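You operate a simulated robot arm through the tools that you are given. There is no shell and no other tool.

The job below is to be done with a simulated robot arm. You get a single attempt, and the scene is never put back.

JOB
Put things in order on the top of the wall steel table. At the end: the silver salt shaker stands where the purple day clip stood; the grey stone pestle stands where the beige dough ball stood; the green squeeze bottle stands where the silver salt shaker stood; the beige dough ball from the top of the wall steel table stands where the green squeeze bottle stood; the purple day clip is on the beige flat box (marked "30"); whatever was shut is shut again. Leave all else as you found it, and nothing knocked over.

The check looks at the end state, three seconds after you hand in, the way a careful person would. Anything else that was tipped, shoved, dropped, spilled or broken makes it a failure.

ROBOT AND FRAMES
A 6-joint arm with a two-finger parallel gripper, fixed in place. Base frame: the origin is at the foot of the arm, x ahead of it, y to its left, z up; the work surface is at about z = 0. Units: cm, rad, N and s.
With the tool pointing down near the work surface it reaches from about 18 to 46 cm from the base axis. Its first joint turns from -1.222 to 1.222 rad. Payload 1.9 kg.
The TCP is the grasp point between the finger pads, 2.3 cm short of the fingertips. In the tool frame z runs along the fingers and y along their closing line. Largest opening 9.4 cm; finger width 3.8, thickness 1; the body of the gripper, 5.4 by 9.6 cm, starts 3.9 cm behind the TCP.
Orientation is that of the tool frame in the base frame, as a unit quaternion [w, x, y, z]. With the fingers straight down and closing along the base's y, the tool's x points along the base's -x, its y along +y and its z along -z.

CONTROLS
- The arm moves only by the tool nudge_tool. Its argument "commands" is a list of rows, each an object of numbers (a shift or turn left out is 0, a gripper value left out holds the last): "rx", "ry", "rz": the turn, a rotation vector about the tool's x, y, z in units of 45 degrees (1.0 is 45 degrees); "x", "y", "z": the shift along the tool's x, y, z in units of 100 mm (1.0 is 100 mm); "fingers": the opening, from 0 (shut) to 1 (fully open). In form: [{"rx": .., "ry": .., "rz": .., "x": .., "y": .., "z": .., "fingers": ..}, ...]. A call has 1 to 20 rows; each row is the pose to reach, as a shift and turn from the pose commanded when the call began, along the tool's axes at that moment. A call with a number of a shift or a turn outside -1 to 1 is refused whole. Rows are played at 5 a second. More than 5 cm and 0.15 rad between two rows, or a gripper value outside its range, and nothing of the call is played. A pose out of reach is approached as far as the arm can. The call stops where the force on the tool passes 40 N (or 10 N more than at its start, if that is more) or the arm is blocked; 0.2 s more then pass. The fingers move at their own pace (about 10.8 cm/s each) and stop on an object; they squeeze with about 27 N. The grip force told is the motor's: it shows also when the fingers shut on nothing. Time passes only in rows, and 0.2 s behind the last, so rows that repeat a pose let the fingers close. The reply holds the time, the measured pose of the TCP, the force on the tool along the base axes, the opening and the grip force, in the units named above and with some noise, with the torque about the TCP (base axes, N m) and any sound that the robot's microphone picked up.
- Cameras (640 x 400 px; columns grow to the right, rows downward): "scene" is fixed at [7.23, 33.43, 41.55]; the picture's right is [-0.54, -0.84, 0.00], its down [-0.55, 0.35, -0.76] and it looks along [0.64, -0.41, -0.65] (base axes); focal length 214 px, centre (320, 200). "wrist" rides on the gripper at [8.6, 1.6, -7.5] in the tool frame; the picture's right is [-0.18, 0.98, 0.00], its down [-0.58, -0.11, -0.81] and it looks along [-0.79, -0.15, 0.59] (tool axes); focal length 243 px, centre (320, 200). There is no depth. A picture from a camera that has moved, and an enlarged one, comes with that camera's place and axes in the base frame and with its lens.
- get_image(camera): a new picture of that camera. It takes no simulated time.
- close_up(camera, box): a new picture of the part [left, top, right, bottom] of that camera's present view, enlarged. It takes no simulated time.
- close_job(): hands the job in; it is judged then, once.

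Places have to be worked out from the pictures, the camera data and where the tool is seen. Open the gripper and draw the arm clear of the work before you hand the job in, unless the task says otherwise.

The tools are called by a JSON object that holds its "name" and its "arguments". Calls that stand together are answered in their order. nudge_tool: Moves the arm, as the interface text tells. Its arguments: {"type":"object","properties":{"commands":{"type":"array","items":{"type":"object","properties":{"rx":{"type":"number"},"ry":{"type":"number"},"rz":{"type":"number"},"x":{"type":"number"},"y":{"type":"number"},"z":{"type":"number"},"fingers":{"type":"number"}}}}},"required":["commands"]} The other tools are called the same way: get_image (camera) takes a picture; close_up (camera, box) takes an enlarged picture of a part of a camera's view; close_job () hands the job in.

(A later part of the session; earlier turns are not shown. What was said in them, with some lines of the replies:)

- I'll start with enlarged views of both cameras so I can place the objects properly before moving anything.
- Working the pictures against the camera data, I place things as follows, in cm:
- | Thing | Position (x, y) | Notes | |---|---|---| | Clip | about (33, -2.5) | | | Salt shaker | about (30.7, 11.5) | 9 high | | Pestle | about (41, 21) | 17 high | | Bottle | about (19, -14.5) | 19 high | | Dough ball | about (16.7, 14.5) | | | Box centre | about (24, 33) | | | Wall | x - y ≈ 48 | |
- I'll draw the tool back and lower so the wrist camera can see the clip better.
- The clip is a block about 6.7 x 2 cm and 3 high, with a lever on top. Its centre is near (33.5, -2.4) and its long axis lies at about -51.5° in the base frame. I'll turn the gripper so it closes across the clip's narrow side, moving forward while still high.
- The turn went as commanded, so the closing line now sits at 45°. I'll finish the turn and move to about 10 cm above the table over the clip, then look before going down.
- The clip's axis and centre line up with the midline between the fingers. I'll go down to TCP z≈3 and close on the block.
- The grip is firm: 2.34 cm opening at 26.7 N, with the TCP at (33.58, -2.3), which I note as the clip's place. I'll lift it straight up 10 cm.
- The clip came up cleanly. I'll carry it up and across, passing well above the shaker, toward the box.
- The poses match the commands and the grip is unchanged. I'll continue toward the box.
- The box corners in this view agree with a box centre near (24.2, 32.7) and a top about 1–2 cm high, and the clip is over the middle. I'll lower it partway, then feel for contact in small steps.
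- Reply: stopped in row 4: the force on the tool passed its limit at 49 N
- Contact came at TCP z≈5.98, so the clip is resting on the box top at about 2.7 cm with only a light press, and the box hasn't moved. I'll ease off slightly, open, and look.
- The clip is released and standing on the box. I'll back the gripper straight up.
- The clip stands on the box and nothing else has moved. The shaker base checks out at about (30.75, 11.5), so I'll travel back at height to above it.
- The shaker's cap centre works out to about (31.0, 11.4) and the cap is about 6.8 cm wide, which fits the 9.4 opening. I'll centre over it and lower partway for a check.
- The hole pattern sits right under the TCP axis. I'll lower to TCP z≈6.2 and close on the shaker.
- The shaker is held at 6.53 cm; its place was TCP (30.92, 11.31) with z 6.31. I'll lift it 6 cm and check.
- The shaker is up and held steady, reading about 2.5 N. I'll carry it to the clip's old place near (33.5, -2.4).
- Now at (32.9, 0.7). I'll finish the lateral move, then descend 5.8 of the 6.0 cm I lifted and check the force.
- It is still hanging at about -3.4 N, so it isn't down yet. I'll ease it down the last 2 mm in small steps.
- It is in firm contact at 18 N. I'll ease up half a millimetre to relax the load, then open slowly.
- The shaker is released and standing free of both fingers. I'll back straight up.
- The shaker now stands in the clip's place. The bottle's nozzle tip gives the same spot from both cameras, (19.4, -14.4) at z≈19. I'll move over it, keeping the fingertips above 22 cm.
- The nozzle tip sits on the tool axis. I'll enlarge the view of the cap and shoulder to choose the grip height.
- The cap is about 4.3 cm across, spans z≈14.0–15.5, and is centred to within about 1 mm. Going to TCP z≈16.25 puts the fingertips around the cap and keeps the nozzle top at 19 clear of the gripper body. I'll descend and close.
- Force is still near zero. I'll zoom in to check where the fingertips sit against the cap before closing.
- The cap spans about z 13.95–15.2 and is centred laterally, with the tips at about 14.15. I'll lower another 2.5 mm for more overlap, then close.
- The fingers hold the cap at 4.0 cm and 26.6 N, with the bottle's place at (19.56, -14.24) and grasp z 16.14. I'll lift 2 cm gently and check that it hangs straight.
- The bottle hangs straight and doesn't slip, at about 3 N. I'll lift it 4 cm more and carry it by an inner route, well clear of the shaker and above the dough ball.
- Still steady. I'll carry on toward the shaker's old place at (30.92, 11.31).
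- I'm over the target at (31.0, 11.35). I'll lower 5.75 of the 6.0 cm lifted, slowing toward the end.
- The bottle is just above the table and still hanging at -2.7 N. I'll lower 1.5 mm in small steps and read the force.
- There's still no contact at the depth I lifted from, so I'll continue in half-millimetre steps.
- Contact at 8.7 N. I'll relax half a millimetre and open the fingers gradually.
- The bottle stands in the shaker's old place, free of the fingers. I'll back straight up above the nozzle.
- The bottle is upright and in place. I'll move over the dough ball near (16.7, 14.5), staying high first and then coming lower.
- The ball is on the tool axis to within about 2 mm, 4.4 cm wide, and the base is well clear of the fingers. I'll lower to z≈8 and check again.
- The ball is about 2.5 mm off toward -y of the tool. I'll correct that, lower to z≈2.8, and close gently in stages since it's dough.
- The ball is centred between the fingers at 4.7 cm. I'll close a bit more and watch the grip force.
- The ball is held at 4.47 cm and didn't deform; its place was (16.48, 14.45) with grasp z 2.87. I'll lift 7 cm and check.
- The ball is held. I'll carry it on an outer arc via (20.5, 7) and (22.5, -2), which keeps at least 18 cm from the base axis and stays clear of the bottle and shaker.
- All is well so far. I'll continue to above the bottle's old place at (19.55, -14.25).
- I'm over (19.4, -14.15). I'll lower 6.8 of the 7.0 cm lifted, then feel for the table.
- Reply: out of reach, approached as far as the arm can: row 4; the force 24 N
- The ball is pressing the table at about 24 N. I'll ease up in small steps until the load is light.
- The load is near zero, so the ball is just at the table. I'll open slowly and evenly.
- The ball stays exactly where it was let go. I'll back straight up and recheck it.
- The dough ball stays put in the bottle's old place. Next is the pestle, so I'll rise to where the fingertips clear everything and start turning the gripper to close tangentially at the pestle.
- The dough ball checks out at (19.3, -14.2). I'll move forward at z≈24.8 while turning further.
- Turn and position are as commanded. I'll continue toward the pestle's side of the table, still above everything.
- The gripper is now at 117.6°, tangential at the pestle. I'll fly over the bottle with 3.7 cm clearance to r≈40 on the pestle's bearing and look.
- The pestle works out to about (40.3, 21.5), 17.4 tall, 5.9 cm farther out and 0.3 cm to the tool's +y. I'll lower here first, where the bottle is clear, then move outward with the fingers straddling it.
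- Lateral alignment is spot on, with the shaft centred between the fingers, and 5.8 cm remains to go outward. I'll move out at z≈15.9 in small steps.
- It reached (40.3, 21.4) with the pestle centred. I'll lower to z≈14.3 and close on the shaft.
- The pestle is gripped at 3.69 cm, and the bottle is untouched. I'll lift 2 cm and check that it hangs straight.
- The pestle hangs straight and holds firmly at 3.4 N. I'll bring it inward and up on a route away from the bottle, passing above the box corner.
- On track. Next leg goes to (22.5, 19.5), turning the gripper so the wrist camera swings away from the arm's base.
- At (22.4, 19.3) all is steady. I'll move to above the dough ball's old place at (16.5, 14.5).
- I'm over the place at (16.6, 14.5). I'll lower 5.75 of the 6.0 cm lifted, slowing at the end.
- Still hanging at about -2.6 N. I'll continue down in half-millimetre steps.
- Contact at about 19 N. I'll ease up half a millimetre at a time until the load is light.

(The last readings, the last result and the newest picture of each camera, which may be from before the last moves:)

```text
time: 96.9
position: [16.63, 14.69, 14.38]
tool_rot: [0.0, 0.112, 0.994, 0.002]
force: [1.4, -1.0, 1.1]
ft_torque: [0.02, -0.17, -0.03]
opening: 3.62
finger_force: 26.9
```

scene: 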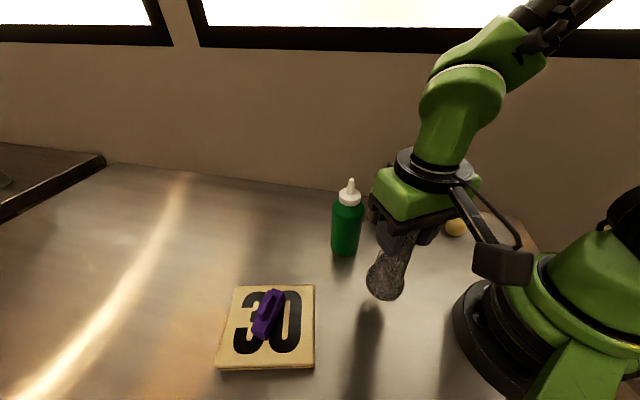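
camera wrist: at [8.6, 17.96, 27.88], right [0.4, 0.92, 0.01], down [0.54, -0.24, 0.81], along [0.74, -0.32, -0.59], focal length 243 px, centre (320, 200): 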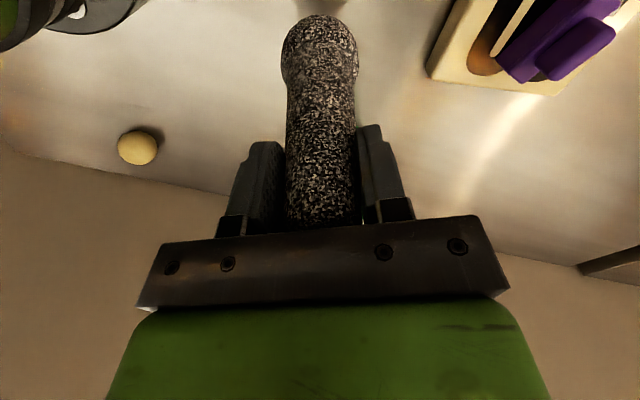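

The load is near zero and the pestle is on the table. I'll open slowly and look.

{"name": "nudge_tool", "arguments": {"commands": [{"fingers": 0.42}, {"fingers": 0.48}, {"fingers": 0.65}, {"fingers": 0.85}, {"fingers": 1}, {"fingers": 1}]}}

{"name": "get_image", "arguments": {"camera": "wrist"}}

{"name": "get_image", "arguments": {"camera": "scene"}}

```text
time: 98.3
position: [16.64, 14.65, 14.33]
tool_rot: [0.001, 0.112, 0.994, 0.002]
force: [0.0, 0.1, 0.2]
ft_torque: [-0.01, 0.0, 0.02]
opening: 9.39
finger_force: 0.0
```

```text
taken
camera wrist: at [8.64, 18.1, 21.87], right [0.4, 0.92, 0.0], down [0.54, -0.24, 0.81], along [0.74, -0.32, -0.59], focal length 243 px, centre (320, 200)
```

wrist: 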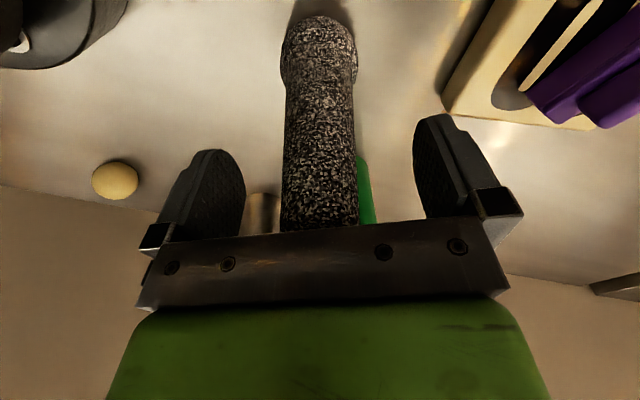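

```text
taken
```

scene: 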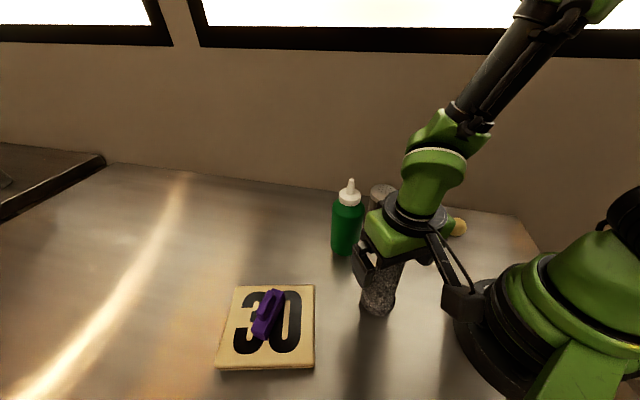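

The pestle stands free between the fingers. I'll back straight up above it.

{"name": "nudge_tool", "arguments": {"commands": [{"z": -0.06, "fingers": 1}, {"z": -0.2, "fingers": 1}, {"z": -0.4, "fingers": 1}, {"z": -0.6, "fingers": 1}, {"z": -0.8, "fingers": 1}, {"z": -1.0, "fingers": 1}, {"z": -1.0, "fingers": 1}]}}

{"name": "get_image", "arguments": {"camera": "wrist"}}

{"name": "get_image", "arguments": {"camera": "scene"}}

```text
time: 99.9
position: [16.47, 14.6, 24.37]
tool_rot: [0.002, 0.112, 0.994, 0.002]
force: [0.4, -0.6, -0.1]
ft_torque: [0.0, 0.04, -0.01]
opening: 9.41
finger_force: 0.1
```

```text
taken
camera wrist: at [8.54, 18.02, 31.88], right [0.4, 0.92, 0.0], down [0.54, -0.24, 0.81], along [0.74, -0.32, -0.59], focal length 243 px, centre (320, 200)
```

wrist: 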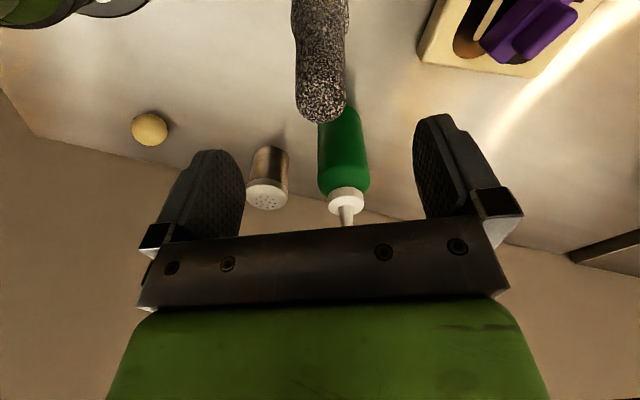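

```text
taken
```

scene: 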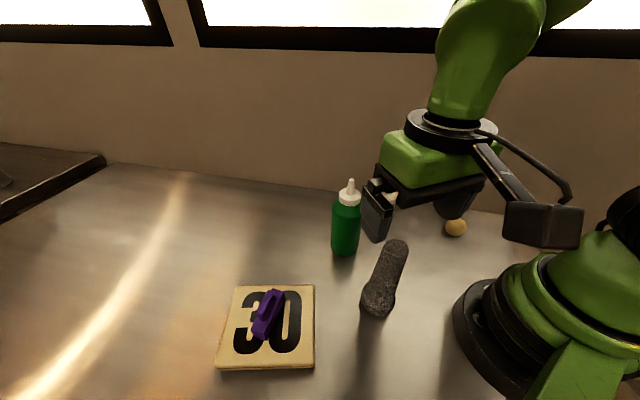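

The pestle stands upright on the dough ball's old place. I'll draw the arm up and clear, back toward where it started, and check everything one last time.

{"name": "nudge_tool", "arguments": {"commands": [{"z": -0.2, "fingers": 1}, {"x": -0.1, "y": -0.08, "z": -0.4, "fingers": 1}, {"x": -0.25, "y": -0.19, "z": -0.4, "fingers": 1}, {"x": -0.4, "y": -0.3, "z": -0.4, "fingers": 1}, {"x": -0.55, "y": -0.41, "z": -0.4, "fingers": 1}, {"x": -0.65, "y": -0.49, "z": -0.4, "fingers": 1}, {"x": -0.65, "y": -0.49, "z": -0.4, "fingers": 1}]}}

{"name": "nudge_tool", "arguments": {"commands": [{"x": -0.15, "y": -0.12, "fingers": 1}, {"x": -0.3, "y": -0.24, "fingers": 1}, {"x": -0.45, "y": -0.36, "fingers": 1}, {"x": -0.6, "y": -0.48, "fingers": 1}, {"x": -0.7, "y": -0.56, "fingers": 1}, {"x": -0.7, "y": -0.56, "fingers": 1}]}}

{"name": "get_image", "arguments": {"camera": "scene"}}

{"name": "get_image", "arguments": {"camera": "wrist"}}

```text
time: 101.5
position: [21.92, 8.24, 28.29]
tool_rot: [0.001, 0.112, 0.994, 0.002]
force: [0.3, 0.2, 0.8]
ft_torque: [0.02, 0.02, -0.03]
opening: 9.43
finger_force: 0.1
```

```text
time: 102.9
position: [27.28, 1.23, 28.34]
tool_rot: [0.001, 0.112, 0.994, 0.002]
force: [1.0, -0.4, 0.5]
ft_torque: [-0.05, 0.01, 0.0]
opening: 9.4
finger_force: 0.0
```

```text
taken
```

scene: 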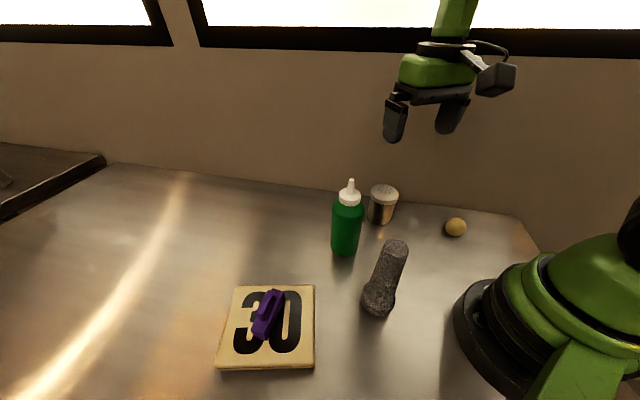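

```text
taken
camera wrist: at [19.34, 4.75, 35.85], right [0.4, 0.92, 0.0], down [0.54, -0.24, 0.81], along [0.74, -0.32, -0.59], focal length 243 px, centre (320, 200)
```

wrist: 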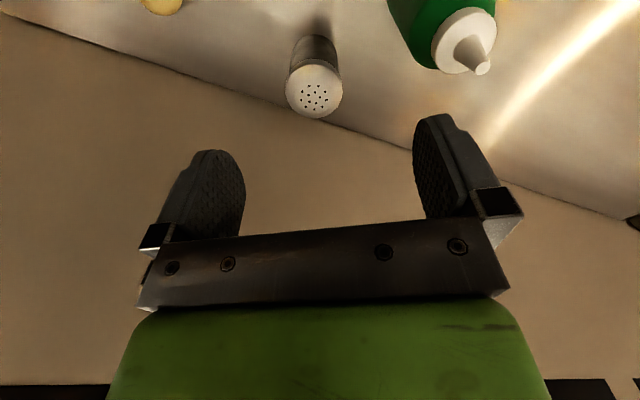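

Everything looks upright, the gripper is open and the arm is clear. I'll take one enlarged look at the objects before handing in.

{"name": "close_up", "arguments": {"camera": "scene", "box": [320, 170, 480, 270]}}

{"name": "close_up", "arguments": {"camera": "scene", "box": [200, 230, 424, 370]}}

```text
4.00 times, centred on (400, 220) of scene
camera zoom: at [7.23, 33.43, 41.55], right [-0.54, -0.84, 0.0], down [-0.55, 0.35, -0.76], along [0.64, -0.41, -0.65], focal length 858 px, centre (0, 120)
```

zoom: 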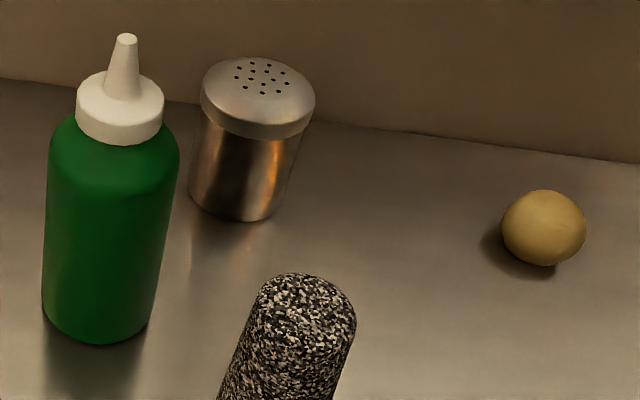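

```text
2.86 times, centred on (312, 300) of scene
camera zoom: at [7.23, 33.43, 41.55], right [-0.54, -0.84, 0.0], down [-0.55, 0.35, -0.76], along [0.64, -0.41, -0.65], focal length 613 px, centre (343, -86)
```

zoom: 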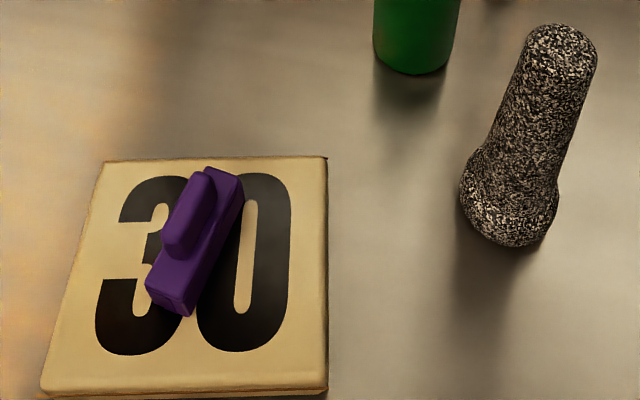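

Both enlarged views show everything upright and in place:
- The shaker is on the clip's spot.
- The bottle is on the shaker's spot.
- The dough ball is on the bottle's spot.
- The pestle is on the dough ball's spot.
- The clip is resting on the box, which hasn't moved.

I saw nothing that had been shut to begin with. The gripper is open and clear, so I'm handing in.

{"name": "close_job", "arguments": {}}

```text
The job is handed in.
```

The table is rearranged as asked and the job is handed in. I had no verdict back at the time of writing. In the last pictures everything stood upright and nothing else had moved.

| Thing | Where it is now (x, y in cm) | Whose place that was |
|---|---|---|
| Silver salt shaker | about (33.5, -2.5) | purple day clip |
| Green squeeze bottle | about (30.9, 11.3) | silver salt shaker |
| Beige dough ball | about (19.4, -14.2) | green squeeze bottle |
| Grey stone pestle | about (16.6, 14.6) | beige dough ball |
| Purple day clip | near the middle of the box marked "30" | – |

- **Placement:** by my readings, each thing is within about half a centimetre of the spot it was meant for.
- **Clip on the box:** it touched down harder than I intended (a 49 N peak), but the box stayed where it was.
- **Shut things:** I saw nothing that was shut at the start, so there was nothing to close again.
- **Arm:** the gripper is open and drawn up clear of the table.
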